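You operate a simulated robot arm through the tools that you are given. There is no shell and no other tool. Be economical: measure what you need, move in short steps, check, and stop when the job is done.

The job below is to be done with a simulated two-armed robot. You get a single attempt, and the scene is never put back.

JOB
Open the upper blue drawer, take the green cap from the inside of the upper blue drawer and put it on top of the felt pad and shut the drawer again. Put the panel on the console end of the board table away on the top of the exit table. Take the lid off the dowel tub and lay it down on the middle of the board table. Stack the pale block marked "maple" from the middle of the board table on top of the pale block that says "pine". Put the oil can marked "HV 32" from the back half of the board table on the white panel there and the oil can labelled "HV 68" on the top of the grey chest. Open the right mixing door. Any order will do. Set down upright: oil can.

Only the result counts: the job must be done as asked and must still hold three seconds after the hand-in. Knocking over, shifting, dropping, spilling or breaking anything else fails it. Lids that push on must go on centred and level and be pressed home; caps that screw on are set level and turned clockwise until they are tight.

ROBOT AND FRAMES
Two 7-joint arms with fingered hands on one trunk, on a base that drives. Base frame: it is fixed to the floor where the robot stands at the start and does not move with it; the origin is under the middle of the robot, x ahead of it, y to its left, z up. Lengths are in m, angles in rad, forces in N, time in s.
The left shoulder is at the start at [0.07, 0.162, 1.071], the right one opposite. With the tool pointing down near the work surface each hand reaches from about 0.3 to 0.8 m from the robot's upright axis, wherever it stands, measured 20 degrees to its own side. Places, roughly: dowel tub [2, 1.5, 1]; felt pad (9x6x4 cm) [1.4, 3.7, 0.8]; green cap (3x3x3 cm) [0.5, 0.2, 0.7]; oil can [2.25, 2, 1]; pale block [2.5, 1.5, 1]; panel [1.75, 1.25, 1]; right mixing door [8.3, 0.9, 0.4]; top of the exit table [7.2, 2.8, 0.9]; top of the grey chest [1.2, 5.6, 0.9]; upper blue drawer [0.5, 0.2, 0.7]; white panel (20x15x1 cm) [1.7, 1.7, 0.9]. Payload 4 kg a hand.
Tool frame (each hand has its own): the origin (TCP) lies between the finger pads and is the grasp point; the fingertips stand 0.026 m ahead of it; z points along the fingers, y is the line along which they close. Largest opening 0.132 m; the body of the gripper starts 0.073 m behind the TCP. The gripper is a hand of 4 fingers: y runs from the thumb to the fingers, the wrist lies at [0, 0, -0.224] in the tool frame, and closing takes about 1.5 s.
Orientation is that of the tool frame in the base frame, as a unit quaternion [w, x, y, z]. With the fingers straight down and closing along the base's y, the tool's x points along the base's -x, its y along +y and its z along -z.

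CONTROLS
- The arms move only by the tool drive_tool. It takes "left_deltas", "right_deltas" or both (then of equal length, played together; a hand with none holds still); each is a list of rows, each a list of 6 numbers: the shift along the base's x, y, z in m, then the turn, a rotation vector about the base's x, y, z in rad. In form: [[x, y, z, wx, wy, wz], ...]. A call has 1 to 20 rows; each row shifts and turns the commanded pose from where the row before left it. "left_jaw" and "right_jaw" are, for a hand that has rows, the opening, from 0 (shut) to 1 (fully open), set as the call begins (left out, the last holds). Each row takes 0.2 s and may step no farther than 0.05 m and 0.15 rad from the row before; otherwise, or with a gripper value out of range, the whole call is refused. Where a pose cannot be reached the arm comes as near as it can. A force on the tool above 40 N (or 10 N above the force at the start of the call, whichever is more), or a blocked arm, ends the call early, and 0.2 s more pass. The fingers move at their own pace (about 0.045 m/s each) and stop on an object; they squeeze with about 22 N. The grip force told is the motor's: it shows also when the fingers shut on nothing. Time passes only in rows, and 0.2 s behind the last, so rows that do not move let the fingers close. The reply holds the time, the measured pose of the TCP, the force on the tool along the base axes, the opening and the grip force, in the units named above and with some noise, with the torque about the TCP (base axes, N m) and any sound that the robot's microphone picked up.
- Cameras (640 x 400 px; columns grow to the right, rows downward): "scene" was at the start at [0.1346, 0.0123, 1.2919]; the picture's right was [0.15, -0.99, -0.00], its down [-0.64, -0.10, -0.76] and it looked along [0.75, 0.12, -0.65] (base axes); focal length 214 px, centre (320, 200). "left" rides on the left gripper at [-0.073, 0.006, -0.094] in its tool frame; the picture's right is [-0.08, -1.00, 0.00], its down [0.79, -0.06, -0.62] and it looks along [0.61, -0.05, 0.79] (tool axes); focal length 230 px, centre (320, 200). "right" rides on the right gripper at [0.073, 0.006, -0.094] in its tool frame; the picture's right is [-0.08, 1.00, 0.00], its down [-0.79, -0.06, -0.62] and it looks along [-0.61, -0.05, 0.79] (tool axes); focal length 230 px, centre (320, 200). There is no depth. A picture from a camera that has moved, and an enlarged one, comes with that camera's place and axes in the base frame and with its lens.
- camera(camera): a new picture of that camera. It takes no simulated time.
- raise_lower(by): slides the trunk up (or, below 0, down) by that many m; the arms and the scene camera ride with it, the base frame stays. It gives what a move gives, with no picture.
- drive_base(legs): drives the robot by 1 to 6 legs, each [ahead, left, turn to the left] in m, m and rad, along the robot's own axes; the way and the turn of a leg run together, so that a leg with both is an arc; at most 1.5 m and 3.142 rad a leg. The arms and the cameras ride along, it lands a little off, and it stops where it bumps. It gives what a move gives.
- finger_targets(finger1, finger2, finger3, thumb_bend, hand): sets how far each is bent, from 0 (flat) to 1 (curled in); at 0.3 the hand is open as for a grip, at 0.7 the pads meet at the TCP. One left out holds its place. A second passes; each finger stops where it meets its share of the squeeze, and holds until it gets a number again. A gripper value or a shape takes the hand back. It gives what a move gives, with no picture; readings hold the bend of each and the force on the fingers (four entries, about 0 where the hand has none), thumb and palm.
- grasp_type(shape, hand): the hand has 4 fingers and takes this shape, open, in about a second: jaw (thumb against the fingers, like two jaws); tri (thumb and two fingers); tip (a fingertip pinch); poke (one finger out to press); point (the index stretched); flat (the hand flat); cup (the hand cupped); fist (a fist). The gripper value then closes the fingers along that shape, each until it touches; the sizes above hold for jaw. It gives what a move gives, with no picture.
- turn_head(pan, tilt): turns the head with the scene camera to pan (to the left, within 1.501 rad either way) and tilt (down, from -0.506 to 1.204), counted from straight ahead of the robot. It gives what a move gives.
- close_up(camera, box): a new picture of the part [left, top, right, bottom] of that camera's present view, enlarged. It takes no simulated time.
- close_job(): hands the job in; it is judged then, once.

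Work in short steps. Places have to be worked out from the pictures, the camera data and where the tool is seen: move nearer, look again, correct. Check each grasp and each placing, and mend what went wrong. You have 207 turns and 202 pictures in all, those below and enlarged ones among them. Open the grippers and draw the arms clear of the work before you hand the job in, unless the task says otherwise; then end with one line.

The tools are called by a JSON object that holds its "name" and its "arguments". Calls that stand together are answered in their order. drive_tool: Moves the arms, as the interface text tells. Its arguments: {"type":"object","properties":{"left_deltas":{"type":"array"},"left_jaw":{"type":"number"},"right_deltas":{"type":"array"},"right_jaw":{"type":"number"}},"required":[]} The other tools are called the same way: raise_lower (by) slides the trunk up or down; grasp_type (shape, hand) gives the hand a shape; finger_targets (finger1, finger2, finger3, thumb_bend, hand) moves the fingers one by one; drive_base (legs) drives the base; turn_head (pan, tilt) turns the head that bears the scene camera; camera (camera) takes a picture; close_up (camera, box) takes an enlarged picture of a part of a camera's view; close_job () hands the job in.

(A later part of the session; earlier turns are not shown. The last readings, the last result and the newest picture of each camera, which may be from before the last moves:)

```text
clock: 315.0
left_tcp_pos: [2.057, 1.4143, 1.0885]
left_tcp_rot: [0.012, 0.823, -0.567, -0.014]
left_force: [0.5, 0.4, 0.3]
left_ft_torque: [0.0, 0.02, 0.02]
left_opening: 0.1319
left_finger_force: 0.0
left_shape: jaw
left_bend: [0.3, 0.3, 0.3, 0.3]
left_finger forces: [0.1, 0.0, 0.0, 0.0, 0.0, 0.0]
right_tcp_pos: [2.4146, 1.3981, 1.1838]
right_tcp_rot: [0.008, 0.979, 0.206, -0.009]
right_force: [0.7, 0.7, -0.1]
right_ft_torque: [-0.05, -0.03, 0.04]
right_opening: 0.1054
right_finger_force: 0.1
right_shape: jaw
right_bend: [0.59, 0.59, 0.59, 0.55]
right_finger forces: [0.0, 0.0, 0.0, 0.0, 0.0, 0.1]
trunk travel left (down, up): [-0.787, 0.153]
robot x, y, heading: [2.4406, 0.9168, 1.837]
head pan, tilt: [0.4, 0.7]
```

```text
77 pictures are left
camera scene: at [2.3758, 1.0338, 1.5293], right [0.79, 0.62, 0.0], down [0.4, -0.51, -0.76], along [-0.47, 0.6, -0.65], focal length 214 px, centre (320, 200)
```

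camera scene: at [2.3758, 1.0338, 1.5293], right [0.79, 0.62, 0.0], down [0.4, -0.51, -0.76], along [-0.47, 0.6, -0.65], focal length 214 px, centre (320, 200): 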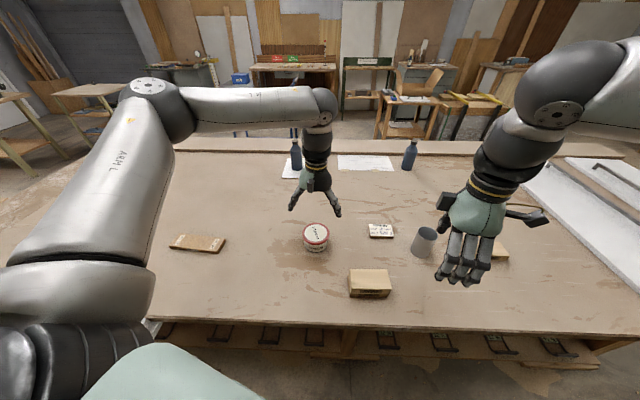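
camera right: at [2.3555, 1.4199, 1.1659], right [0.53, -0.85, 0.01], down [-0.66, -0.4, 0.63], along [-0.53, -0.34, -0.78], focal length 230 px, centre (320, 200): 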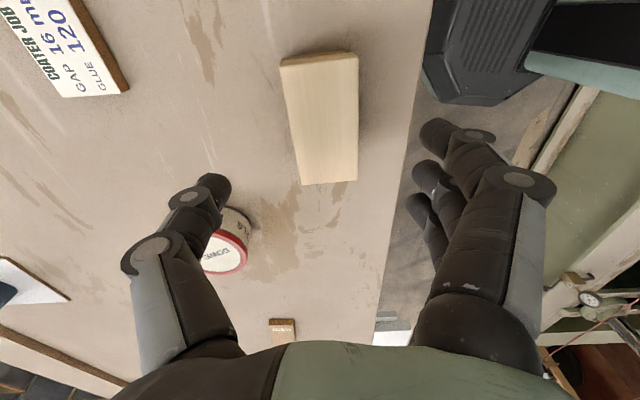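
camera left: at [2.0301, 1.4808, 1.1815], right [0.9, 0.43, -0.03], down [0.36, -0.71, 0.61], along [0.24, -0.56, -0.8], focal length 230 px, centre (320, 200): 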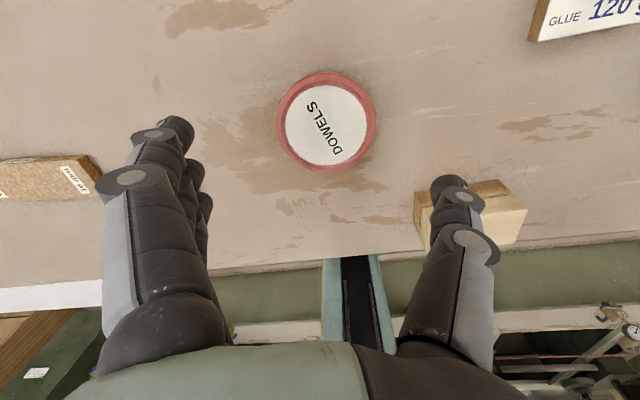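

Lid centred beneath the hand. Lower to ~0.975 so the tips are at rim height.

{"name": "drive_tool", "arguments": {"left_deltas": [[0.003, 0, -0.04, 0, 0, 0], [0, 0, -0.04, 0, 0, 0], [0, 0, -0.02, 0, 0, 0], [0, 0, 0, 0, 0, 0]]}}

{"name": "camera", "arguments": {"camera": "left"}}

{"name": "close_up", "arguments": {"camera": "scene", "box": [250, 170, 390, 270]}}

```text
clock: 316.0
left_tcp_pos: [2.0638, 1.4114, 0.9897]
left_tcp_rot: [0.01, 0.823, -0.567, -0.016]
left_force: [-0.8, 0.2, 1.2]
left_ft_torque: [0.0, 0.01, -0.01]
left_opening: 0.1321
left_finger_force: 0.0
left_shape: jaw
left_bend: [0.3, 0.3, 0.3, 0.3]
left_finger forces: [0.0, 0.0, 0.0, 0.0, 0.1, 0.2]
right_tcp_pos: [2.4147, 1.3956, 1.1857]
right_tcp_rot: [0.006, 0.979, 0.204, -0.01]
right_force: [-0.1, -0.8, 1.0]
right_ft_torque: [0.01, 0.01, 0.0]
right_opening: 0.1054
right_finger_force: 0.2
right_shape: jaw
right_bend: [0.59, 0.59, 0.59, 0.55]
right_finger forces: [0.1, 0.0, 0.0, 0.0, 0.0, 0.0]
trunk travel left (down, up): [-0.787, 0.153]
robot x, y, heading: [2.4412, 0.9198, 1.837]
head pan, tilt: [0.4, 0.7]
```

```text
76 pictures are left
camera left: at [2.0361, 1.4773, 1.0838], right [0.9, 0.43, -0.03], down [0.36, -0.71, 0.6], along [0.24, -0.56, -0.8], focal length 230 px, centre (320, 200)
```

left: 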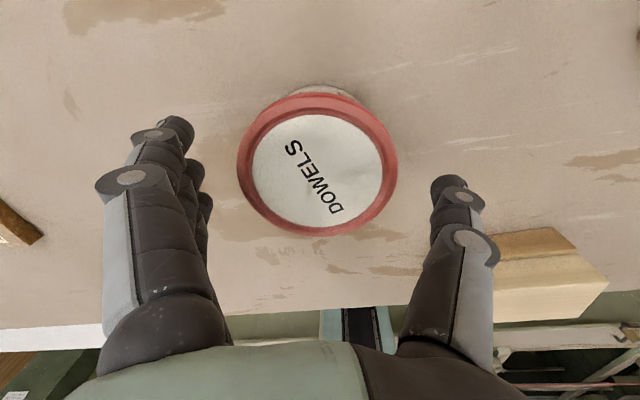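

```text
4.00 times, centred on (320, 220) of scene
camera zoom: at [2.3764, 1.0304, 1.5296], right [0.79, 0.62, 0.0], down [0.4, -0.51, -0.76], along [-0.47, 0.6, -0.64], focal length 858 px, centre (320, 120)
```

zoom: 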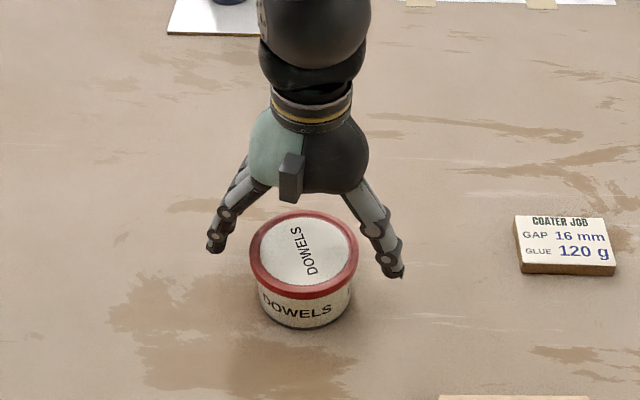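

Lid top ≈0.955, rim ~1.2 cm. Lower to TCP 0.966, then close.

{"name": "drive_tool", "arguments": {"left_deltas": [[-0.002, 0, -0.012, 0, 0, 0], [0, 0, -0.011, 0, 0, 0], [0, 0, 0, 0, 0, 0]]}}

{"name": "drive_tool", "arguments": {"left_deltas": [[0, 0, 0, 0, 0, 0], [0, 0, 0, 0, 0, 0], [0, 0, 0, 0, 0, 0], [0, 0, 0, 0, 0, 0], [0, 0, 0, 0, 0, 0], [0, 0, 0, 0, 0, 0]], "left_jaw": 0}}

{"name": "camera", "arguments": {"camera": "left"}}

{"name": "close_up", "arguments": {"camera": "scene", "box": [250, 170, 390, 270]}}

```text
clock: 316.8
left_tcp_pos: [2.059, 1.4145, 0.968]
left_tcp_rot: [0.01, 0.823, -0.567, -0.016]
left_force: [-0.2, 0.0, -0.2]
left_ft_torque: [-0.01, -0.02, 0.03]
left_opening: 0.1319
left_finger_force: 0.1
left_shape: jaw
left_bend: [0.3, 0.3, 0.3, 0.3]
left_finger forces: [0.1, 0.0, 0.0, 0.0, 0.1, 0.0]
right_tcp_pos: [2.4146, 1.3958, 1.185]
right_tcp_rot: [0.006, 0.979, 0.204, -0.009]
right_force: [-0.4, 0.7, 1.1]
right_ft_torque: [-0.02, 0.01, 0.0]
right_opening: 0.1052
right_finger_force: 0.0
right_shape: jaw
right_bend: [0.59, 0.59, 0.59, 0.55]
right_finger forces: [0.1, 0.0, 0.0, 0.0, 0.1, 0.0]
trunk travel left (down, up): [-0.787, 0.153]
robot x, y, heading: [2.4422, 0.9164, 1.84]
head pan, tilt: [0.4, 0.7]
```

```text
clock: 318.2
left_tcp_pos: [2.0588, 1.4129, 0.9682]
left_tcp_rot: [0.011, 0.824, -0.567, -0.015]
left_force: [0.0, 0.8, 0.3]
left_ft_torque: [-0.02, -0.03, -0.03]
left_opening: 0.0821
left_finger_force: 21.7
left_shape: jaw
left_bend: [0.73, 0.71, 0.72, 0.67]
left_finger forces: [6.4, 7.1, 7.0, 0.1, 21.1, 0.0]
right_tcp_pos: [2.4127, 1.3963, 1.1851]
right_tcp_rot: [0.007, 0.979, 0.204, -0.008]
right_force: [-0.4, -0.8, 0.1]
right_ft_torque: [-0.02, 0.02, 0.02]
right_opening: 0.1052
right_finger_force: 0.0
right_shape: jaw
right_bend: [0.59, 0.59, 0.59, 0.55]
right_finger forces: [0.0, 0.0, 0.0, 0.1, 0.0, 0.1]
trunk travel left (down, up): [-0.787, 0.153]
robot x, y, heading: [2.4378, 0.9186, 1.837]
head pan, tilt: [0.4, 0.7]
```

```text
74 pictures are left
camera left: at [2.0322, 1.4793, 1.0618], right [0.9, 0.43, -0.03], down [0.36, -0.71, 0.6], along [0.24, -0.56, -0.8], focal length 230 px, centre (320, 200)
```

left: 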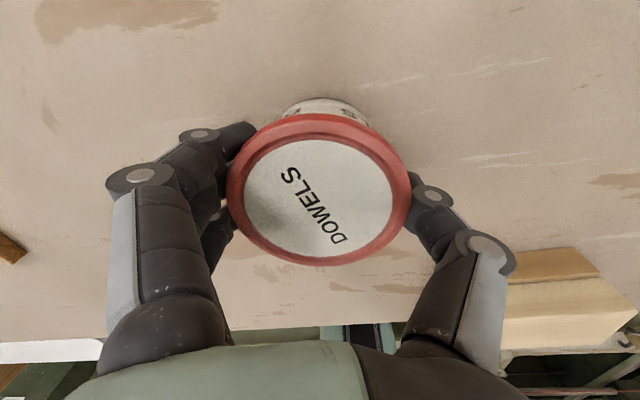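

```text
4.00 times, centred on (320, 220) of scene
camera zoom: at [2.3763, 1.0305, 1.5296], right [0.79, 0.62, 0.0], down [0.4, -0.51, -0.76], along [-0.47, 0.6, -0.64], focal length 858 px, centre (320, 120)
```

zoom: 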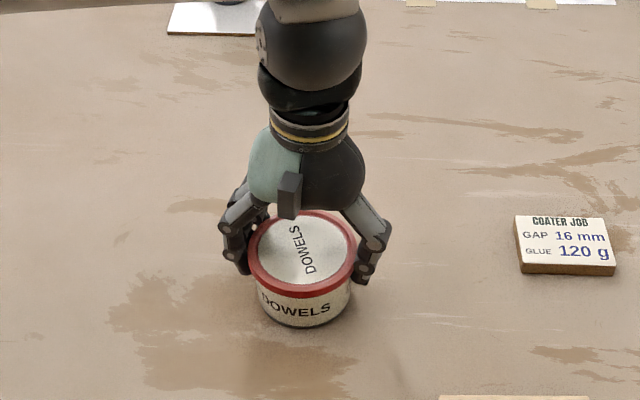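

The rim is gripped. I pull up slowly and watch the force.

{"name": "drive_tool", "arguments": {"left_deltas": [[0, 0, 0.006, 0, 0, 0], [0, 0, 0.006, 0, 0, 0], [0, 0, 0.008, 0, 0, 0]]}}

{"name": "close_up", "arguments": {"camera": "scene", "box": [250, 170, 390, 270]}}

```text
clock: 319.0
left_tcp_pos: [2.0597, 1.4131, 0.9886]
left_tcp_rot: [0.01, 0.824, -0.567, -0.017]
left_force: [0.2, -0.4, -1.6]
left_ft_torque: [0.03, -0.03, 0.0]
left_opening: 0.0822
left_finger_force: 22.0
left_shape: jaw
left_bend: [0.73, 0.71, 0.72, 0.67]
left_finger forces: [6.4, 7.1, 6.9, 0.0, 21.0, 0.0]
right_tcp_pos: [2.4145, 1.3962, 1.1844]
right_tcp_rot: [0.006, 0.979, 0.205, -0.009]
right_force: [0.0, 0.5, 0.3]
right_ft_torque: [-0.01, -0.02, 0.01]
right_opening: 0.1052
right_finger_force: 0.1
right_shape: jaw
right_bend: [0.59, 0.59, 0.59, 0.55]
right_finger forces: [0.0, 0.0, 0.0, 0.1, 0.0, 0.0]
trunk travel left (down, up): [-0.787, 0.153]
robot x, y, heading: [2.4422, 0.9202, 1.83]
head pan, tilt: [0.4, 0.7]
```

```text
4.00 times, centred on (320, 220) of scene
camera zoom: at [2.3765, 1.0305, 1.5296], right [0.79, 0.62, 0.0], down [0.4, -0.51, -0.76], along [-0.47, 0.6, -0.64], focal length 858 px, centre (320, 120)
```

zoom: 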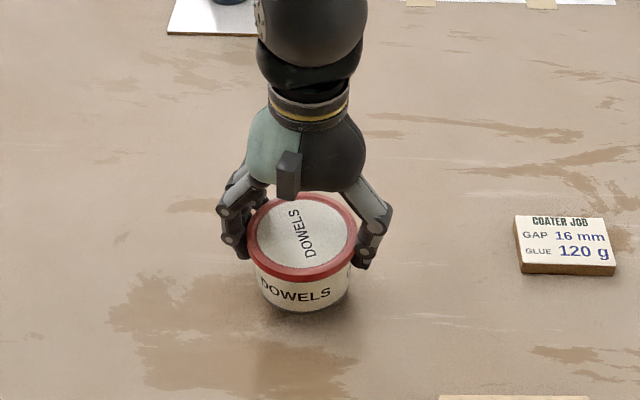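

The whole tub came up with the lid. I set it back, and re-grip higher so that only the lid rim is held.

{"name": "drive_tool", "arguments": {"left_deltas": [[0, 0, -0.008, 0, 0, 0], [0, 0, -0.007, 0, 0, 0], [0, 0, -0.005, 0, 0, 0], [0, 0, 0, 0, 0, 0]]}}

{"name": "drive_tool", "arguments": {"left_deltas": [[0, 0, 0, 0, 0, 0], [0, 0, 0, 0, 0, 0], [0, 0, 0, 0, 0, 0], [0, 0, 0.009, 0, 0, 0], [0, 0, 0, 0, 0, 0]], "left_jaw": 0.9}}

{"name": "drive_tool", "arguments": {"left_deltas": [[0, 0, 0, 0, 0, 0], [0, 0, 0, 0, 0, 0], [0, 0, 0, 0, 0, 0], [0, 0, 0, 0, 0, 0], [0, 0, 0, 0, 0, 0], [0, 0, 0, 0, 0, 0]], "left_jaw": 0}}

{"name": "camera", "arguments": {"camera": "left"}}

```text
clock: 320.0
left_tcp_pos: [2.0604, 1.4131, 0.9677]
left_tcp_rot: [0.01, 0.824, -0.567, -0.016]
left_force: [-0.8, -0.2, -1.3]
left_ft_torque: [0.01, -0.01, -0.02]
left_opening: 0.0822
left_finger_force: 21.8
left_shape: jaw
left_bend: [0.73, 0.71, 0.72, 0.67]
left_finger forces: [6.4, 7.2, 6.9, 0.0, 20.9, 0.0]
right_tcp_pos: [2.4141, 1.3953, 1.1846]
right_tcp_rot: [0.006, 0.979, 0.205, -0.009]
right_force: [0.1, 0.2, -0.2]
right_ft_torque: [-0.01, 0.0, 0.0]
right_opening: 0.1053
right_finger_force: 0.2
right_shape: jaw
right_bend: [0.59, 0.59, 0.59, 0.55]
right_finger forces: [0.0, 0.1, 0.0, 0.1, 0.0, 0.0]
trunk travel left (down, up): [-0.787, 0.153]
robot x, y, heading: [2.4398, 0.9143, 1.837]
head pan, tilt: [0.4, 0.7]
```

```text
clock: 321.2
left_tcp_pos: [2.0604, 1.4139, 0.9782]
left_tcp_rot: [0.01, 0.824, -0.566, -0.016]
left_force: [-0.6, -0.7, 0.2]
left_ft_torque: [0.01, 0.03, 0.02]
left_opening: 0.1183
left_finger_force: 0.1
left_shape: jaw
left_bend: [0.48, 0.48, 0.48, 0.44]
left_finger forces: [0.0, 0.0, 0.1, 0.0, 0.0, 0.0]
right_tcp_pos: [2.4138, 1.3977, 1.1863]
right_tcp_rot: [0.007, 0.979, 0.205, -0.008]
right_force: [0.8, 0.0, 0.2]
right_ft_torque: [0.03, -0.02, 0.01]
right_opening: 0.1054
right_finger_force: 0.1
right_shape: jaw
right_bend: [0.59, 0.59, 0.59, 0.55]
right_finger forces: [0.0, 0.0, 0.0, 0.0, 0.0, 0.0]
trunk travel left (down, up): [-0.787, 0.153]
robot x, y, heading: [2.4439, 0.9209, 1.836]
head pan, tilt: [0.4, 0.7]
```

```text
clock: 322.6
left_tcp_pos: [2.0599, 1.4149, 0.9773]
left_tcp_rot: [0.01, 0.824, -0.567, -0.016]
left_force: [0.6, 0.1, -0.7]
left_ft_torque: [-0.01, 0.01, 0.03]
left_opening: 0.0865
left_finger_force: 22.5
left_shape: jaw
left_bend: [0.71, 0.68, 0.7, 0.66]
left_finger forces: [6.6, 6.6, 6.6, 0.1, 19.6, 0.1]
right_tcp_pos: [2.4134, 1.3969, 1.1854]
right_tcp_rot: [0.007, 0.979, 0.205, -0.008]
right_force: [-0.1, -0.3, -0.7]
right_ft_torque: [0.03, 0.02, 0.03]
right_opening: 0.1054
right_finger_force: 0.0
right_shape: jaw
right_bend: [0.59, 0.59, 0.59, 0.55]
right_finger forces: [0.1, 0.0, 0.0, 0.1, 0.1, 0.0]
trunk travel left (down, up): [-0.787, 0.153]
robot x, y, heading: [2.4368, 0.9179, 1.831]
head pan, tilt: [0.4, 0.7]
```

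```text
71 pictures are left
camera left: at [2.0331, 1.4801, 1.0712], right [0.9, 0.43, -0.03], down [0.36, -0.71, 0.6], along [0.24, -0.56, -0.8], focal length 230 px, centre (320, 200)
```

left: 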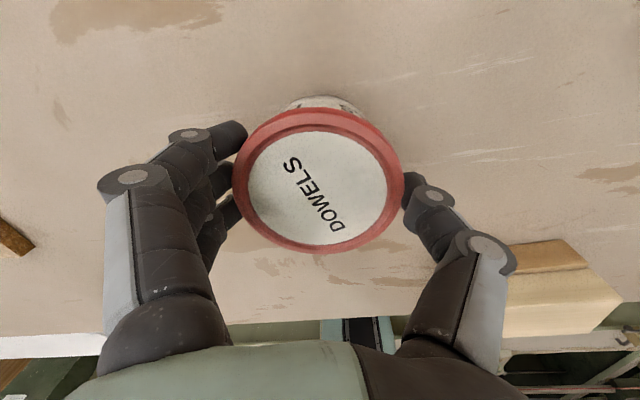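

Wider opening now (rim itself). Pull up slowly.

{"name": "drive_tool", "arguments": {"left_deltas": [[0, 0, 0.006, 0, 0, 0], [0, 0, 0.006, 0, 0, 0], [0, 0, 0.008, 0, 0, 0]]}}

{"name": "close_up", "arguments": {"camera": "scene", "box": [250, 170, 390, 270]}}

```text
clock: 323.4
left_tcp_pos: [2.0592, 1.413, 0.9968]
left_tcp_rot: [0.01, 0.824, -0.567, -0.016]
left_force: [-0.3, -0.3, -1.4]
left_ft_torque: [0.02, -0.02, -0.01]
left_opening: 0.0865
left_finger_force: 21.9
left_shape: jaw
left_bend: [0.71, 0.68, 0.7, 0.66]
left_finger forces: [6.7, 6.6, 6.7, 0.0, 19.5, 0.0]
right_tcp_pos: [2.4147, 1.3975, 1.1852]
right_tcp_rot: [0.007, 0.979, 0.204, -0.009]
right_force: [0.1, 0.7, 0.0]
right_ft_torque: [0.01, -0.02, 0.01]
right_opening: 0.1054
right_finger_force: 0.1
right_shape: jaw
right_bend: [0.59, 0.59, 0.59, 0.55]
right_finger forces: [0.0, 0.1, 0.1, 0.0, 0.0, 0.0]
trunk travel left (down, up): [-0.787, 0.153]
robot x, y, heading: [2.4396, 0.9154, 1.837]
head pan, tilt: [0.4, 0.7]
```

```text
4.00 times, centred on (320, 220) of scene
camera zoom: at [2.3764, 1.0305, 1.5296], right [0.79, 0.62, 0.0], down [0.4, -0.51, -0.76], along [-0.47, 0.6, -0.64], focal length 858 px, centre (320, 120)
```

zoom: 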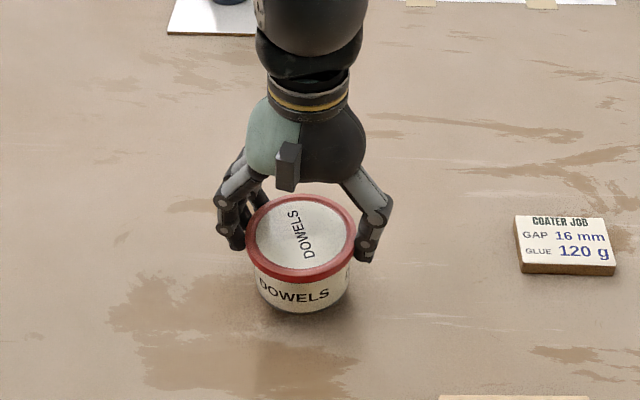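

The lid is snap-fit; a second hand must hold the tub. Plan: lift the tub by the lid, turn the right hand to point left horizontally, bring the tub body into it, then pull the lid off. Lift and turn first.

{"name": "drive_tool", "arguments": {"left_deltas": [[0, 0, 0.03, 0, 0, 0], [0, 0, 0.04, 0, 0, 0], [0, 0, 0.045, 0, 0, 0], [0, 0, 0.045, 0, 0, 0], [0, 0, 0.045, 0, 0, 0], [0, 0, 0.04, 0, 0, 0], [0, 0, 0, 0, 0, 0], [0, 0, 0, 0, 0, 0], [0, 0, 0, 0, 0, 0], [0, 0, 0, 0, 0, 0], [0, 0, 0, 0, 0, 0]], "right_deltas": [[0, 0, 0, -0.0376, 0.138, 0], [0, 0, 0, -0.0376, 0.138, 0], [0, 0, 0, -0.0376, 0.138, 0], [0, 0, 0, -0.0376, 0.138, 0], [0, 0, 0, -0.0376, 0.138, 0], [0, 0, 0, -0.0376, 0.138, 0], [0, 0, 0, -0.0376, 0.138, 0], [0, 0, 0, -0.0376, 0.138, 0], [0, 0, 0, -0.0376, 0.138, 0], [0, 0, 0, -0.0376, 0.138, 0], [0, 0, 0, -0.0376, 0.138, 0]], "right_jaw": 1}}

{"name": "camera", "arguments": {"camera": "scene"}}

{"name": "camera", "arguments": {"camera": "right"}}

```text
clock: 325.8
left_tcp_pos: [2.0605, 1.4146, 1.2412]
left_tcp_rot: [0.01, 0.823, -0.568, -0.015]
left_force: [0.7, -0.3, -1.2]
left_ft_torque: [0.03, 0.01, 0.01]
left_opening: 0.0868
left_finger_force: 21.5
left_shape: jaw
left_bend: [0.71, 0.68, 0.7, 0.66]
left_finger forces: [6.8, 6.7, 6.7, 0.0, 19.6, 0.0]
right_tcp_pos: [2.418, 1.394, 1.184]
right_tcp_rot: [-0.046, -0.683, -0.147, 0.714]
right_force: [0.0, 0.2, 0.2]
right_ft_torque: [0.03, -0.01, -0.04]
right_opening: 0.1318
right_finger_force: 0.1
right_shape: jaw
right_bend: [0.3, 0.3, 0.3, 0.3]
right_finger forces: [0.1, 0.0, 0.0, 0.1, 0.0, 0.0]
trunk travel left (down, up): [-0.787, 0.153]
robot x, y, heading: [2.439, 0.9154, 1.836]
head pan, tilt: [0.4, 0.7]
```

```text
69 pictures are left
camera scene: at [2.3767, 1.0308, 1.5296], right [0.79, 0.62, 0.0], down [0.4, -0.51, -0.76], along [-0.47, 0.6, -0.64], focal length 214 px, centre (320, 200)
```

scene: 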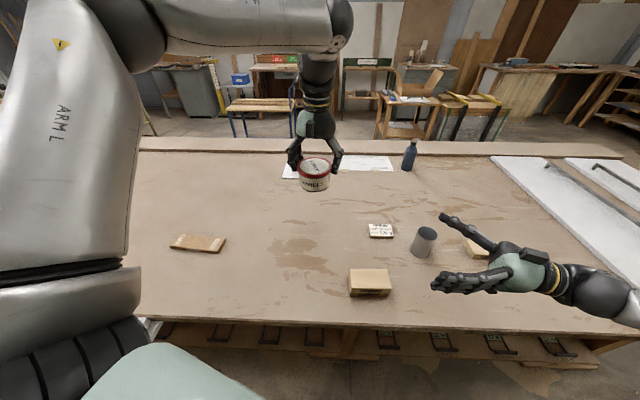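

```text
68 pictures are left
camera right: at [2.5043, 1.4241, 1.1091], right [0.27, -0.96, -0.07], down [0.63, 0.12, 0.77], along [-0.73, -0.25, 0.63], focal length 230 px, centre (320, 200)
```

right: 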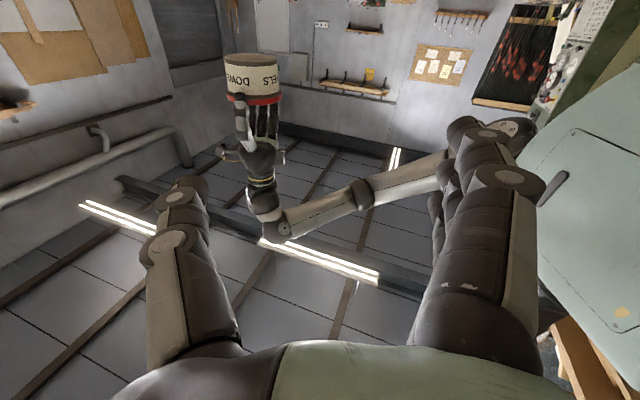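

Right hand points left nicely. I fix its small roll and move the tub toward it, stopping short to look.

{"name": "drive_tool", "arguments": {"left_deltas": [[0.043, -0.003, 0.003, 0, 0, 0], [0.043, -0.003, 0, 0, 0, 0], [0.043, -0.003, 0, 0, 0, 0], [0.043, -0.003, 0, 0, 0, 0], [0.043, -0.003, 0, 0, 0, 0], [0, 0, 0, 0, 0, 0]], "right_deltas": [[0, 0, 0, -0.142, -0.04, 0.004], [0, 0, 0, 0, 0, 0], [0, 0, 0, 0, 0, 0], [0, 0, 0, 0, 0, 0], [0, 0, 0, 0, 0, 0], [0, 0, 0, 0, 0, 0]]}}

{"name": "camera", "arguments": {"camera": "right"}}

{"name": "camera", "arguments": {"camera": "scene"}}

```text
clock: 327.2
left_tcp_pos: [2.2756, 1.4006, 1.2429]
left_tcp_rot: [0.01, 0.824, -0.566, -0.014]
left_force: [-0.3, -0.5, -2.0]
left_ft_torque: [0.0, -0.03, -0.03]
left_opening: 0.0867
left_finger_force: 22.6
left_shape: jaw
left_bend: [0.71, 0.68, 0.7, 0.66]
left_finger forces: [6.9, 6.8, 6.6, 0.0, 19.7, 0.0]
right_tcp_pos: [2.4165, 1.3933, 1.1846]
right_tcp_rot: [-0.099, -0.693, -0.097, 0.707]
right_force: [0.3, 0.1, 0.3]
right_ft_torque: [0.0, 0.01, 0.03]
right_opening: 0.132
right_finger_force: 0.1
right_shape: jaw
right_bend: [0.3, 0.3, 0.3, 0.3]
right_finger forces: [0.0, 0.0, 0.0, 0.1, 0.1, 0.0]
trunk travel left (down, up): [-0.787, 0.153]
robot x, y, heading: [2.4372, 0.9134, 1.835]
head pan, tilt: [0.4, 0.7]
```

```text
67 pictures are left
camera right: at [2.5063, 1.413, 1.1093], right [0.28, -0.96, 0.08], down [0.59, 0.23, 0.77], along [-0.76, -0.17, 0.63], focal length 230 px, centre (320, 200)
```

right: 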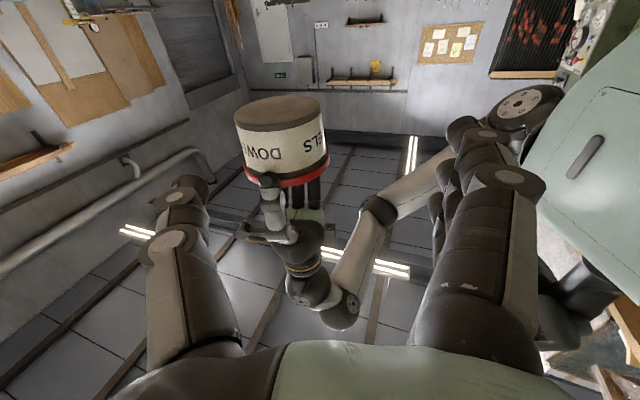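

```text
66 pictures are left
camera scene: at [2.3752, 1.0303, 1.5295], right [0.79, 0.62, 0.0], down [0.4, -0.51, -0.76], along [-0.47, 0.6, -0.64], focal length 214 px, centre (320, 200)
```

scene: 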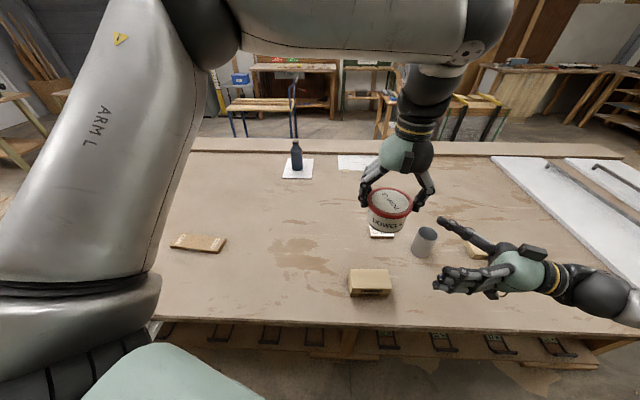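

I align the tub with the right hand's axis and slide it in, in two stages.

{"name": "drive_tool", "arguments": {"left_deltas": [[0.003, -0.023, 0, 0, 0, 0], [0.002, -0.023, 0, 0, 0, 0], [0.03, 0.0085, 0, 0, 0, 0], [0.03, 0.0085, 0, 0, 0, 0], [0, 0, 0, 0, 0, 0]]}}

{"name": "camera", "arguments": {"camera": "right"}}

{"name": "close_up", "arguments": {"camera": "scene", "box": [340, 170, 540, 310]}}

```text
clock: 328.4
left_tcp_pos: [2.3399, 1.3692, 1.2459]
left_tcp_rot: [0.01, 0.824, -0.566, -0.015]
left_force: [-0.8, 0.1, -2.0]
left_ft_torque: [0.01, -0.03, 0.03]
left_opening: 0.0865
left_finger_force: 22.1
left_shape: jaw
left_bend: [0.71, 0.68, 0.7, 0.66]
left_finger forces: [6.9, 6.8, 6.7, 0.0, 19.7, 0.0]
right_tcp_pos: [2.4157, 1.3923, 1.1844]
right_tcp_rot: [-0.099, -0.693, -0.097, 0.708]
right_force: [-0.3, 0.7, 0.5]
right_ft_torque: [-0.04, 0.02, -0.02]
right_opening: 0.1315
right_finger_force: 0.1
right_shape: jaw
right_bend: [0.3, 0.3, 0.3, 0.3]
right_finger forces: [0.1, 0.1, 0.1, 0.0, 0.0, 0.0]
trunk travel left (down, up): [-0.787, 0.153]
robot x, y, heading: [2.4412, 0.9155, 1.84]
head pan, tilt: [0.4, 0.7]
```

```text
65 pictures are left
camera right: at [2.5055, 1.4123, 1.1097], right [0.28, -0.96, 0.08], down [0.59, 0.23, 0.77], along [-0.76, -0.17, 0.63], focal length 230 px, centre (320, 200)
```

right: 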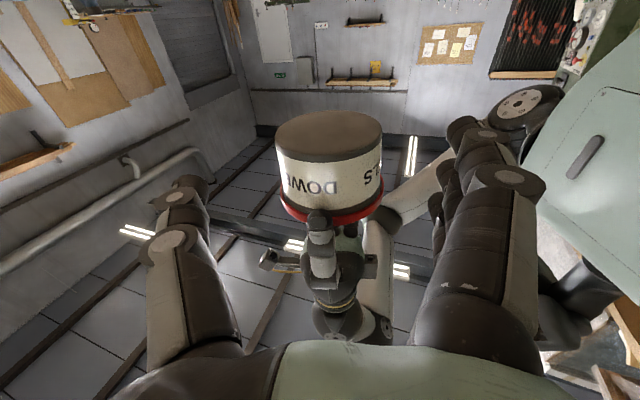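

```text
2.86 times, centred on (440, 240) of scene
camera zoom: at [2.3743, 1.0293, 1.5296], right [0.79, 0.62, 0.0], down [0.4, -0.51, -0.76], along [-0.47, 0.6, -0.64], focal length 613 px, centre (-23, 86)
```

zoom: 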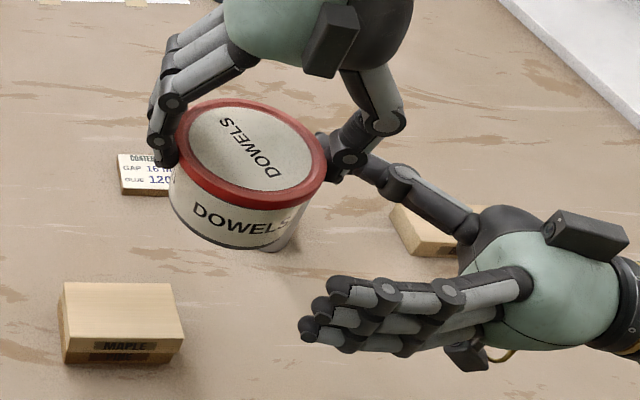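

Well lined up. I slide the last ~5.5 cm, watching forces.

{"name": "drive_tool", "arguments": {"left_deltas": [[0.018, 0.0055, 0, 0, 0, 0], [0.018, 0.0055, 0, 0, 0, 0], [0.016, 0.0055, 0, 0, 0, 0], [0, 0, 0, 0, 0, 0]]}}

{"name": "camera", "arguments": {"camera": "right"}}

{"name": "close_up", "arguments": {"camera": "scene", "box": [340, 170, 540, 310]}}

```text
clock: 329.4
left_tcp_pos: [2.3907, 1.3867, 1.2447]
left_tcp_rot: [0.012, 0.823, -0.567, -0.015]
left_force: [-0.1, -0.3, -1.1]
left_ft_torque: [0.03, 0.01, 0.03]
left_opening: 0.0864
left_finger_force: 21.2
left_shape: jaw
left_bend: [0.71, 0.68, 0.7, 0.66]
left_finger forces: [6.9, 6.8, 6.7, 0.1, 19.6, 0.0]
right_tcp_pos: [2.4172, 1.3927, 1.1832]
right_tcp_rot: [-0.1, -0.692, -0.097, 0.708]
right_force: [0.5, -0.1, -0.5]
right_ft_torque: [0.04, 0.02, -0.01]
right_opening: 0.1321
right_finger_force: 0.2
right_shape: jaw
right_bend: [0.3, 0.3, 0.3, 0.3]
right_finger forces: [0.0, 0.1, 0.1, 0.1, 0.1, 0.0]
trunk travel left (down, up): [-0.787, 0.153]
robot x, y, heading: [2.442, 0.9142, 1.837]
head pan, tilt: [0.4, 0.7]
```

```text
63 pictures are left
camera right: at [2.5073, 1.4131, 1.1091], right [0.28, -0.96, 0.08], down [0.59, 0.23, 0.77], along [-0.76, -0.17, 0.63], focal length 230 px, centre (320, 200)
```

right: 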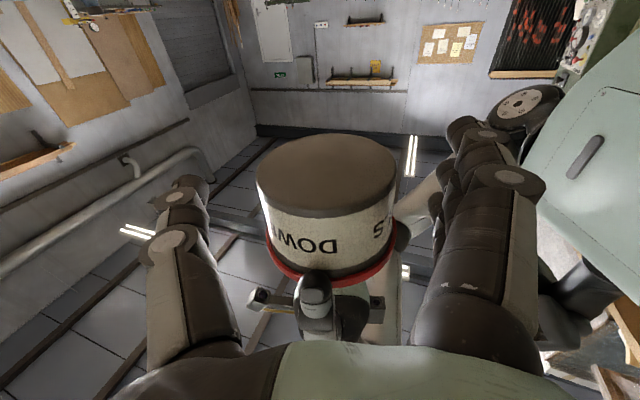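

```text
2.86 times, centred on (440, 240) of scene
camera zoom: at [2.3766, 1.0305, 1.5296], right [0.79, 0.62, 0.0], down [0.4, -0.51, -0.76], along [-0.47, 0.6, -0.64], focal length 613 px, centre (-23, 86)
```

zoom: 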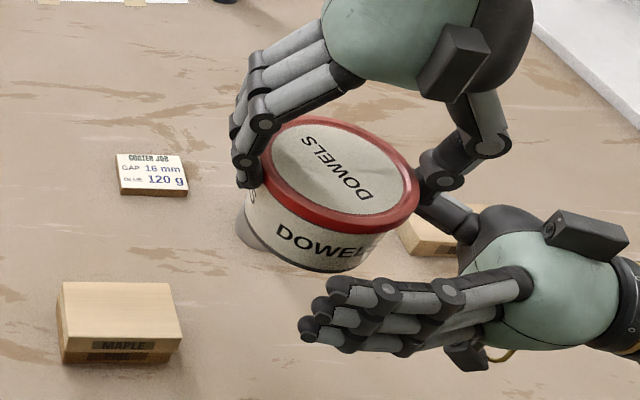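

I move in another 1.2 cm, then close only the right middle finger and thumb on the tub body below the rim.

{"name": "drive_tool", "arguments": {"left_deltas": [[0.0115, 0.0033, 0.003, 0, 0, 0], [0, 0, 0, 0, 0, 0]]}}

{"name": "finger_targets", "arguments": {"hand": "right", "finger1": 0.3, "finger2": 0.8, "finger3": 0.3, "thumb_bend": 0.8}}

{"name": "camera", "arguments": {"camera": "right"}}

{"name": "close_up", "arguments": {"camera": "scene", "box": [340, 170, 540, 310]}}

```text
clock: 330.0
left_tcp_pos: [2.4016, 1.3909, 1.2479]
left_tcp_rot: [0.01, 0.824, -0.566, -0.016]
left_force: [-1.0, -0.4, -1.9]
left_ft_torque: [-0.03, -0.02, 0.02]
left_opening: 0.0867
left_finger_force: 22.1
left_shape: jaw
left_bend: [0.71, 0.68, 0.7, 0.66]
left_finger forces: [6.9, 6.7, 6.7, 0.0, 19.6, 0.0]
right_tcp_pos: [2.4181, 1.3935, 1.1843]
right_tcp_rot: [-0.099, -0.693, -0.096, 0.708]
right_force: [0.1, -1.0, -0.3]
right_ft_torque: [0.01, -0.01, 0.02]
right_opening: 0.1316
right_finger_force: 0.1
right_shape: jaw
right_bend: [0.3, 0.3, 0.3, 0.3]
right_finger forces: [0.0, 0.0, 0.0, 0.0, 0.0, 0.0]
trunk travel left (down, up): [-0.787, 0.153]
robot x, y, heading: [2.4459, 0.9159, 1.833]
head pan, tilt: [0.4, 0.7]
```

```text
clock: 331.0
left_tcp_pos: [2.4029, 1.3895, 1.2481]
left_tcp_rot: [0.011, 0.824, -0.566, -0.015]
left_force: [0.0, -6.4, 7.9]
left_ft_torque: [-0.25, 0.03, 0.03]
left_opening: 0.085
left_finger_force: 22.1
left_shape: jaw
left_bend: [0.71, 0.7, 0.71, 0.68]
left_finger forces: [7.1, 5.9, 7.3, 0.0, 17.6, 0.1]
right_tcp_pos: [2.4184, 1.3939, 1.184]
right_tcp_rot: [-0.1, -0.693, -0.096, 0.707]
right_force: [-0.6, 6.0, -9.4]
right_ft_torque: [-0.08, -0.23, -0.07]
right_opening: 0.0784
right_finger_force: 5.0
right_shape: fingers
right_bend: [0.3, 0.53, 0.3, 0.67]
right_finger forces: [0.1, 0.0, 0.0, 0.0, 10.2, 0.1]
trunk travel left (down, up): [-0.787, 0.153]
robot x, y, heading: [2.4405, 0.9136, 1.829]
head pan, tilt: [0.4, 0.7]
heard: snap
```

```text
61 pictures are left
camera right: at [2.5079, 1.4132, 1.1083], right [0.27, -0.96, 0.08], down [0.59, 0.23, 0.77], along [-0.76, -0.16, 0.63], focal length 230 px, centre (320, 200)
```

right: 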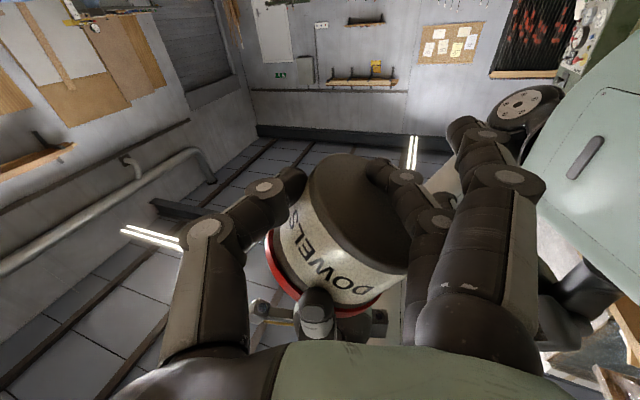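

```text
2.86 times, centred on (440, 240) of scene
camera zoom: at [2.377, 1.0306, 1.5296], right [0.79, 0.62, 0.0], down [0.4, -0.51, -0.76], along [-0.47, 0.6, -0.64], focal length 613 px, centre (-23, 86)
```

zoom: 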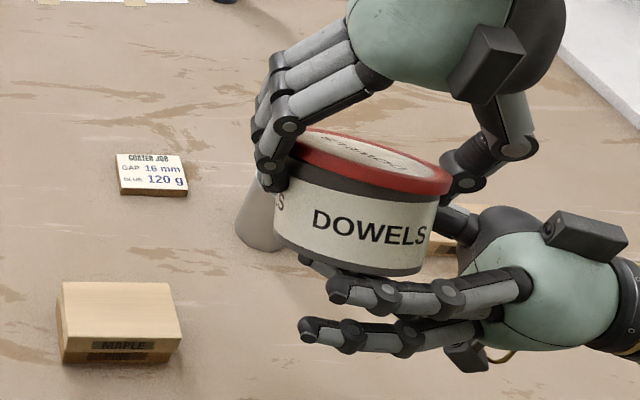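

A snap was heard: the lid has popped. The tub is tilted between the hands, so I close the remaining right fingers to secure the body.

{"name": "finger_targets", "arguments": {"hand": "right", "finger1": 0.6, "finger2": 0.8, "finger3": 0.8}}

{"name": "close_up", "arguments": {"camera": "scene", "box": [340, 170, 540, 310]}}

{"name": "camera", "arguments": {"camera": "right"}}

{"name": "camera", "arguments": {"camera": "left"}}

```text
clock: 332.0
left_tcp_pos: [2.4026, 1.3909, 1.247]
left_tcp_rot: [0.01, 0.824, -0.567, -0.016]
left_force: [0.5, 8.2, 7.6]
left_ft_torque: [0.01, -0.03, -0.02]
left_opening: 0.0845
left_finger_force: 21.8
left_shape: jaw
left_bend: [0.71, 0.7, 0.71, 0.68]
left_finger forces: [7.6, 4.9, 4.9, 0.0, 18.6, 0.1]
right_tcp_pos: [2.4174, 1.3934, 1.1844]
right_tcp_rot: [-0.1, -0.692, -0.097, 0.708]
right_force: [-0.9, -7.2, -9.0]
right_ft_torque: [0.56, -0.05, 0.11]
right_opening: 0.0331
right_finger_force: 9.6
right_shape: fingers
right_bend: [0.6, 0.62, 0.41, 0.66]
right_finger forces: [0.1, 5.9, 7.9, 0.1, 5.9, 0.1]
trunk travel left (down, up): [-0.787, 0.153]
robot x, y, heading: [2.4405, 0.9173, 1.835]
head pan, tilt: [0.4, 0.7]
```

```text
2.86 times, centred on (440, 240) of scene
camera zoom: at [2.3767, 1.0305, 1.5296], right [0.79, 0.62, 0.0], down [0.4, -0.51, -0.76], along [-0.47, 0.6, -0.64], focal length 613 px, centre (-23, 86)
```

zoom: 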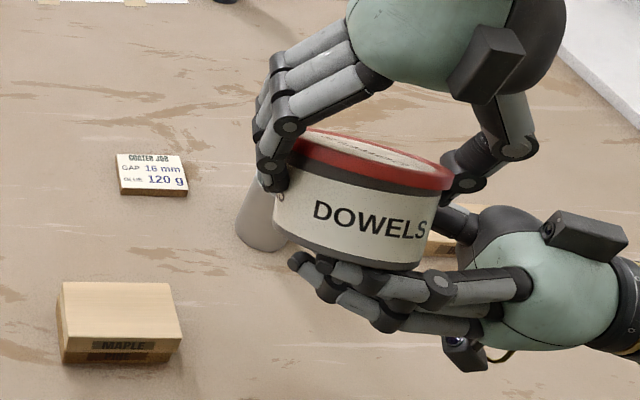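

```text
58 pictures are left
camera right: at [2.5071, 1.4127, 1.1091], right [0.28, -0.96, 0.08], down [0.59, 0.23, 0.77], along [-0.76, -0.17, 0.63], focal length 230 px, centre (320, 200)
```

right: 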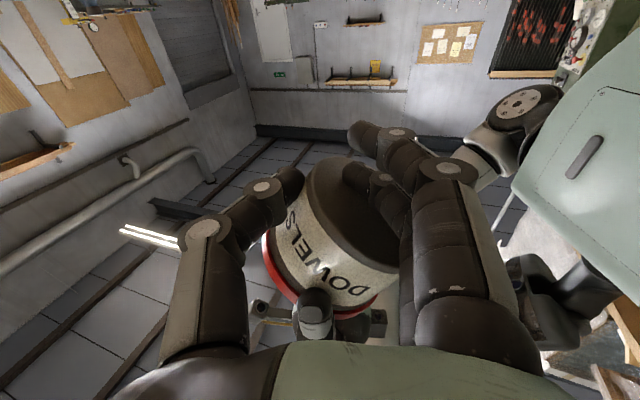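

```text
57 pictures are left
camera left: at [2.3751, 1.4571, 1.3411], right [0.9, 0.43, -0.03], down [0.36, -0.71, 0.6], along [0.24, -0.56, -0.8], focal length 230 px, centre (320, 200)
```

left: 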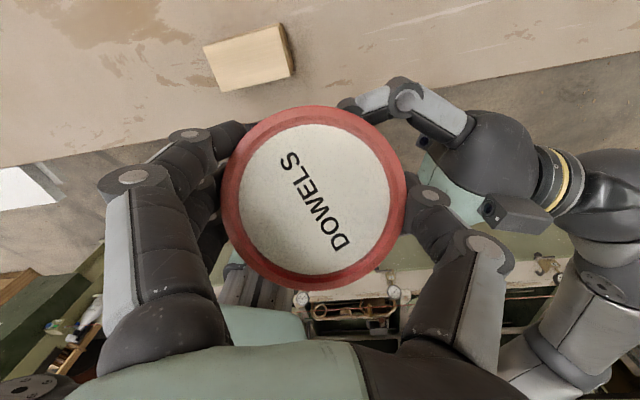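

The lid appears raised (a grey neck band is now visible) with the tub tilted ~20° in the right fingers. I pull the lid gently along the tilted axis and check.

{"name": "drive_tool", "arguments": {"left_deltas": [[-0.0005, 0.002, 0.005, 0, 0, 0], [-0.0005, 0.002, 0.005, 0, 0, 0], [0, 0, 0, 0, 0, 0]]}}

{"name": "close_up", "arguments": {"camera": "scene", "box": [340, 170, 540, 310]}}

```text
clock: 332.8
left_tcp_pos: [2.4019, 1.3946, 1.2572]
left_tcp_rot: [0.012, 0.823, -0.567, -0.016]
left_force: [-0.6, -0.9, -1.0]
left_ft_torque: [-0.06, 0.01, -0.03]
left_opening: 0.0848
left_finger_force: 21.9
left_shape: jaw
left_bend: [0.71, 0.7, 0.71, 0.68]
left_finger forces: [8.0, 5.9, 6.0, 0.1, 19.5, 0.0]
right_tcp_pos: [2.4176, 1.3939, 1.1844]
right_tcp_rot: [-0.098, -0.693, -0.096, 0.708]
right_force: [-0.9, 1.2, 0.7]
right_ft_torque: [0.04, 0.01, 0.0]
right_opening: 0.0293
right_finger_force: 1.5
right_shape: fingers
right_bend: [0.6, 0.69, 0.48, 0.68]
right_finger forces: [0.1, 0.5, 0.7, 0.0, 1.8, 0.1]
trunk travel left (down, up): [-0.787, 0.153]
robot x, y, heading: [2.4403, 0.916, 1.835]
head pan, tilt: [0.4, 0.7]
```

```text
2.86 times, centred on (440, 240) of scene
camera zoom: at [2.3766, 1.0307, 1.5296], right [0.79, 0.62, 0.0], down [0.4, -0.51, -0.76], along [-0.47, 0.6, -0.64], focal length 613 px, centre (-23, 86)
```

zoom: 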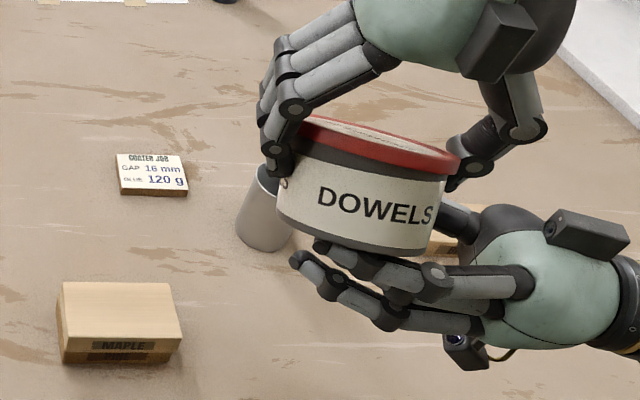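

The tub moved with the lid again. I test whether it truly hangs from the left hand by raising another 1.5 cm above the right fingers (which would catch it).

{"name": "drive_tool", "arguments": {"left_deltas": [[0, 0, 0.005, 0, 0, 0], [0, 0, 0.005, 0, 0, 0], [0, 0, 0.005, 0, 0, 0], [0, 0, 0, 0, 0, 0]]}}

{"name": "close_up", "arguments": {"camera": "scene", "box": [340, 150, 540, 290]}}

{"name": "camera", "arguments": {"camera": "right"}}

```text
clock: 333.8
left_tcp_pos: [2.4015, 1.3951, 1.2728]
left_tcp_rot: [0.01, 0.824, -0.566, -0.016]
left_force: [-0.3, 0.2, -2.2]
left_ft_torque: [0.02, 0.03, 0.01]
left_opening: 0.0847
left_finger_force: 22.2
left_shape: jaw
left_bend: [0.71, 0.7, 0.71, 0.68]
left_finger forces: [7.3, 6.9, 5.4, 0.0, 19.2, 0.0]
right_tcp_pos: [2.4178, 1.3935, 1.185]
right_tcp_rot: [-0.099, -0.692, -0.096, 0.708]
right_force: [0.1, -0.3, -0.6]
right_ft_torque: [0.01, 0.03, 0.0]
right_opening: 0.0267
right_finger_force: 0.1
right_shape: fingers
right_bend: [0.6, 0.69, 0.49, 0.69]
right_finger forces: [0.0, 0.0, 0.0, 0.0, 0.1, 0.1]
trunk travel left (down, up): [-0.787, 0.153]
robot x, y, heading: [2.4388, 0.9177, 1.837]
head pan, tilt: [0.4, 0.7]
```

```text
2.86 times, centred on (440, 220) of scene
camera zoom: at [2.3768, 1.0306, 1.5296], right [0.79, 0.62, 0.0], down [0.4, -0.51, -0.76], along [-0.47, 0.6, -0.64], focal length 613 px, centre (-23, 143)
```

zoom: 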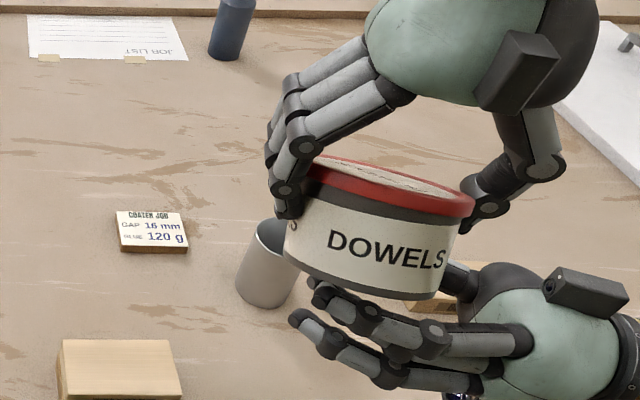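

```text
54 pictures are left
camera right: at [2.5074, 1.4132, 1.1091], right [0.28, -0.96, 0.08], down [0.59, 0.23, 0.77], along [-0.76, -0.17, 0.63], focal length 230 px, centre (320, 200)
```

right: 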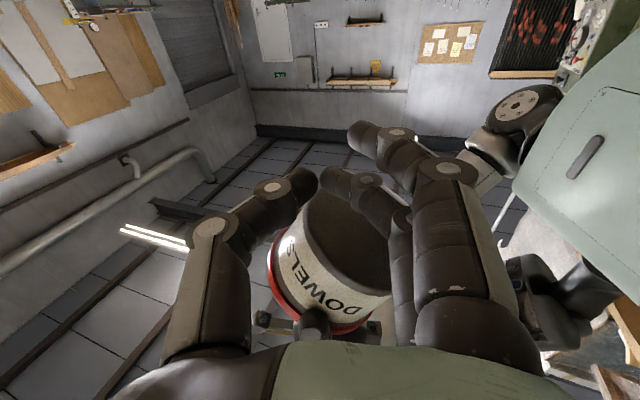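

The tub hangs from the left hand with no right-hand contact. I open and withdraw the right hand, then carry the tub back to its spot to set it down and lift the loosened lid there.

{"name": "drive_tool", "arguments": {"right_deltas": [[0, 0, -0.01, 0, 0, 0], [0, 0, -0.01, 0, 0, 0], [0, 0, 0, 0, 0, 0], [0, 0, 0, 0, 0, 0], [0, 0, 0, 0, 0, 0], [0.03, 0.009, 0, 0, 0, 0], [0.04, 0.011, 0, 0, 0, 0], [0.04, 0.011, 0, 0, 0, 0]], "right_jaw": 1}}

{"name": "drive_tool", "arguments": {"left_deltas": [[-0.043, 0.002, 0, 0, 0, 0], [-0.043, 0.002, 0, 0, 0, 0], [-0.043, 0.002, 0, 0, 0, 0], [-0.043, 0.002, 0, 0, 0, 0], [-0.043, 0.003, 0, 0, 0, 0], [-0.043, 0.003, 0, 0, 0, 0], [-0.043, 0.003, 0, 0, 0, 0], [-0.04, 0.002, 0, 0, 0, 0], [0, 0, -0.05, 0, 0, 0], [0, 0, -0.05, 0, 0, 0], [0, 0, -0.05, 0, 0, 0], [0, 0, -0.05, 0, 0, 0], [0, 0, 0, 0, 0, 0]]}}

{"name": "close_up", "arguments": {"camera": "scene", "box": [250, 150, 390, 260]}}

```text
clock: 335.6
left_tcp_pos: [2.4023, 1.3937, 1.2735]
left_tcp_rot: [0.01, 0.824, -0.566, -0.016]
left_force: [0.5, -1.0, -1.1]
left_ft_torque: [0.02, 0.04, 0.0]
left_opening: 0.0847
left_finger_force: 21.8
left_shape: jaw
left_bend: [0.71, 0.7, 0.71, 0.68]
left_finger forces: [7.1, 7.0, 5.2, 0.0, 19.3, 0.0]
right_tcp_pos: [2.5254, 1.4251, 1.165]
right_tcp_rot: [-0.099, -0.692, -0.097, 0.708]
right_force: [0.1, -0.1, -0.5]
right_ft_torque: [0.0, 0.02, -0.01]
right_opening: 0.132
right_finger_force: 0.0
right_shape: jaw
right_bend: [0.3, 0.3, 0.3, 0.3]
right_finger forces: [0.0, 0.1, 0.0, 0.0, 0.1, 0.0]
trunk travel left (down, up): [-0.787, 0.153]
robot x, y, heading: [2.4381, 0.9162, 1.836]
head pan, tilt: [0.4, 0.7]
```

```text
clock: 338.4
left_tcp_pos: [2.0611, 1.4132, 1.0757]
left_tcp_rot: [0.01, 0.824, -0.566, -0.016]
left_force: [-0.8, 0.5, -1.2]
left_ft_torque: [0.04, 0.03, 0.0]
left_opening: 0.085
left_finger_force: 21.8
left_shape: jaw
left_bend: [0.71, 0.7, 0.71, 0.68]
left_finger forces: [7.1, 6.5, 5.3, 0.0, 18.5, 0.1]
right_tcp_pos: [2.5247, 1.4246, 1.1646]
right_tcp_rot: [-0.098, -0.692, -0.096, 0.708]
right_force: [0.0, -0.2, 0.2]
right_ft_torque: [-0.01, -0.02, -0.03]
right_opening: 0.132
right_finger_force: 0.1
right_shape: jaw
right_bend: [0.3, 0.3, 0.3, 0.3]
right_finger forces: [0.1, 0.0, 0.1, 0.0, 0.0, 0.0]
trunk travel left (down, up): [-0.787, 0.153]
robot x, y, heading: [2.4441, 0.9139, 1.832]
head pan, tilt: [0.4, 0.7]
```

```text
3.64 times, centred on (320, 205) of scene
camera zoom: at [2.3771, 1.0297, 1.5297], right [0.79, 0.62, 0.0], down [0.4, -0.51, -0.77], along [-0.47, 0.6, -0.64], focal length 780 px, centre (320, 182)
```

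zoom: 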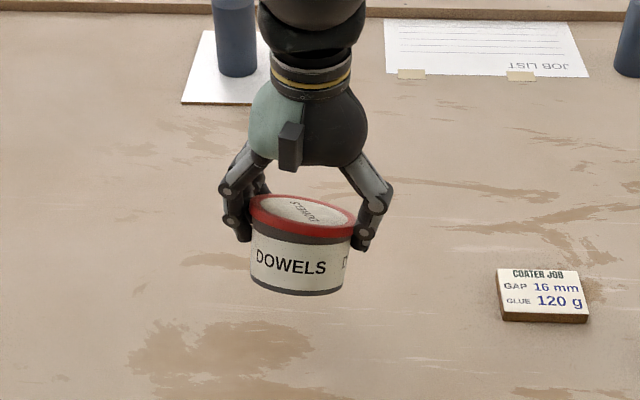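

The tub is tilted about the grip axis. I tilt the hand back ~0.4 rad to level it before setting down.

{"name": "drive_tool", "arguments": {"left_deltas": [[0, 0, 0, 0.129, 0.035, 0], [0, 0, 0, 0.129, 0.035, 0], [0, 0, 0, 0.129, 0.035, 0], [0, 0, 0, 0, 0, 0]]}}

{"name": "close_up", "arguments": {"camera": "scene", "box": [250, 150, 390, 260]}}

```text
clock: 339.4
left_tcp_pos: [2.0608, 1.4131, 1.074]
left_tcp_rot: [-0.119, 0.808, -0.552, -0.166]
left_force: [0.2, -0.1, -1.2]
left_ft_torque: [0.03, 0.02, 0.0]
left_opening: 0.0849
left_finger_force: 21.9
left_shape: jaw
left_bend: [0.71, 0.7, 0.71, 0.68]
left_finger forces: [7.2, 6.2, 5.8, 0.1, 18.4, 0.0]
right_tcp_pos: [2.5242, 1.4238, 1.1647]
right_tcp_rot: [-0.1, -0.692, -0.097, 0.709]
right_force: [0.7, -0.5, 0.4]
right_ft_torque: [-0.04, 0.01, -0.02]
right_opening: 0.132
right_finger_force: 0.1
right_shape: jaw
right_bend: [0.3, 0.3, 0.3, 0.3]
right_finger forces: [0.0, 0.1, 0.1, 0.1, 0.1, 0.1]
trunk travel left (down, up): [-0.787, 0.153]
robot x, y, heading: [2.4418, 0.9162, 1.835]
head pan, tilt: [0.4, 0.7]
```

```text
3.64 times, centred on (320, 205) of scene
camera zoom: at [2.3764, 1.0309, 1.5296], right [0.79, 0.62, 0.0], down [0.4, -0.51, -0.76], along [-0.47, 0.6, -0.64], focal length 780 px, centre (320, 182)
```

zoom: 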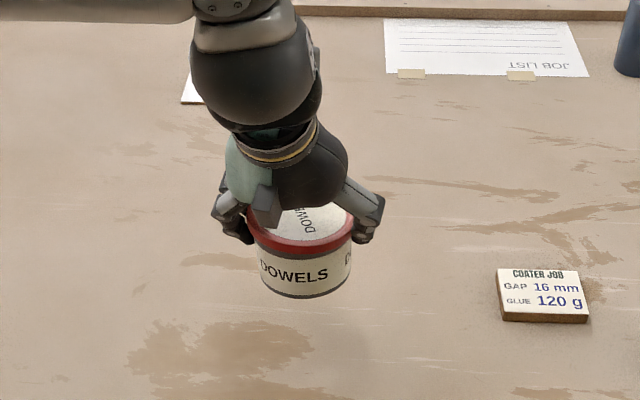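

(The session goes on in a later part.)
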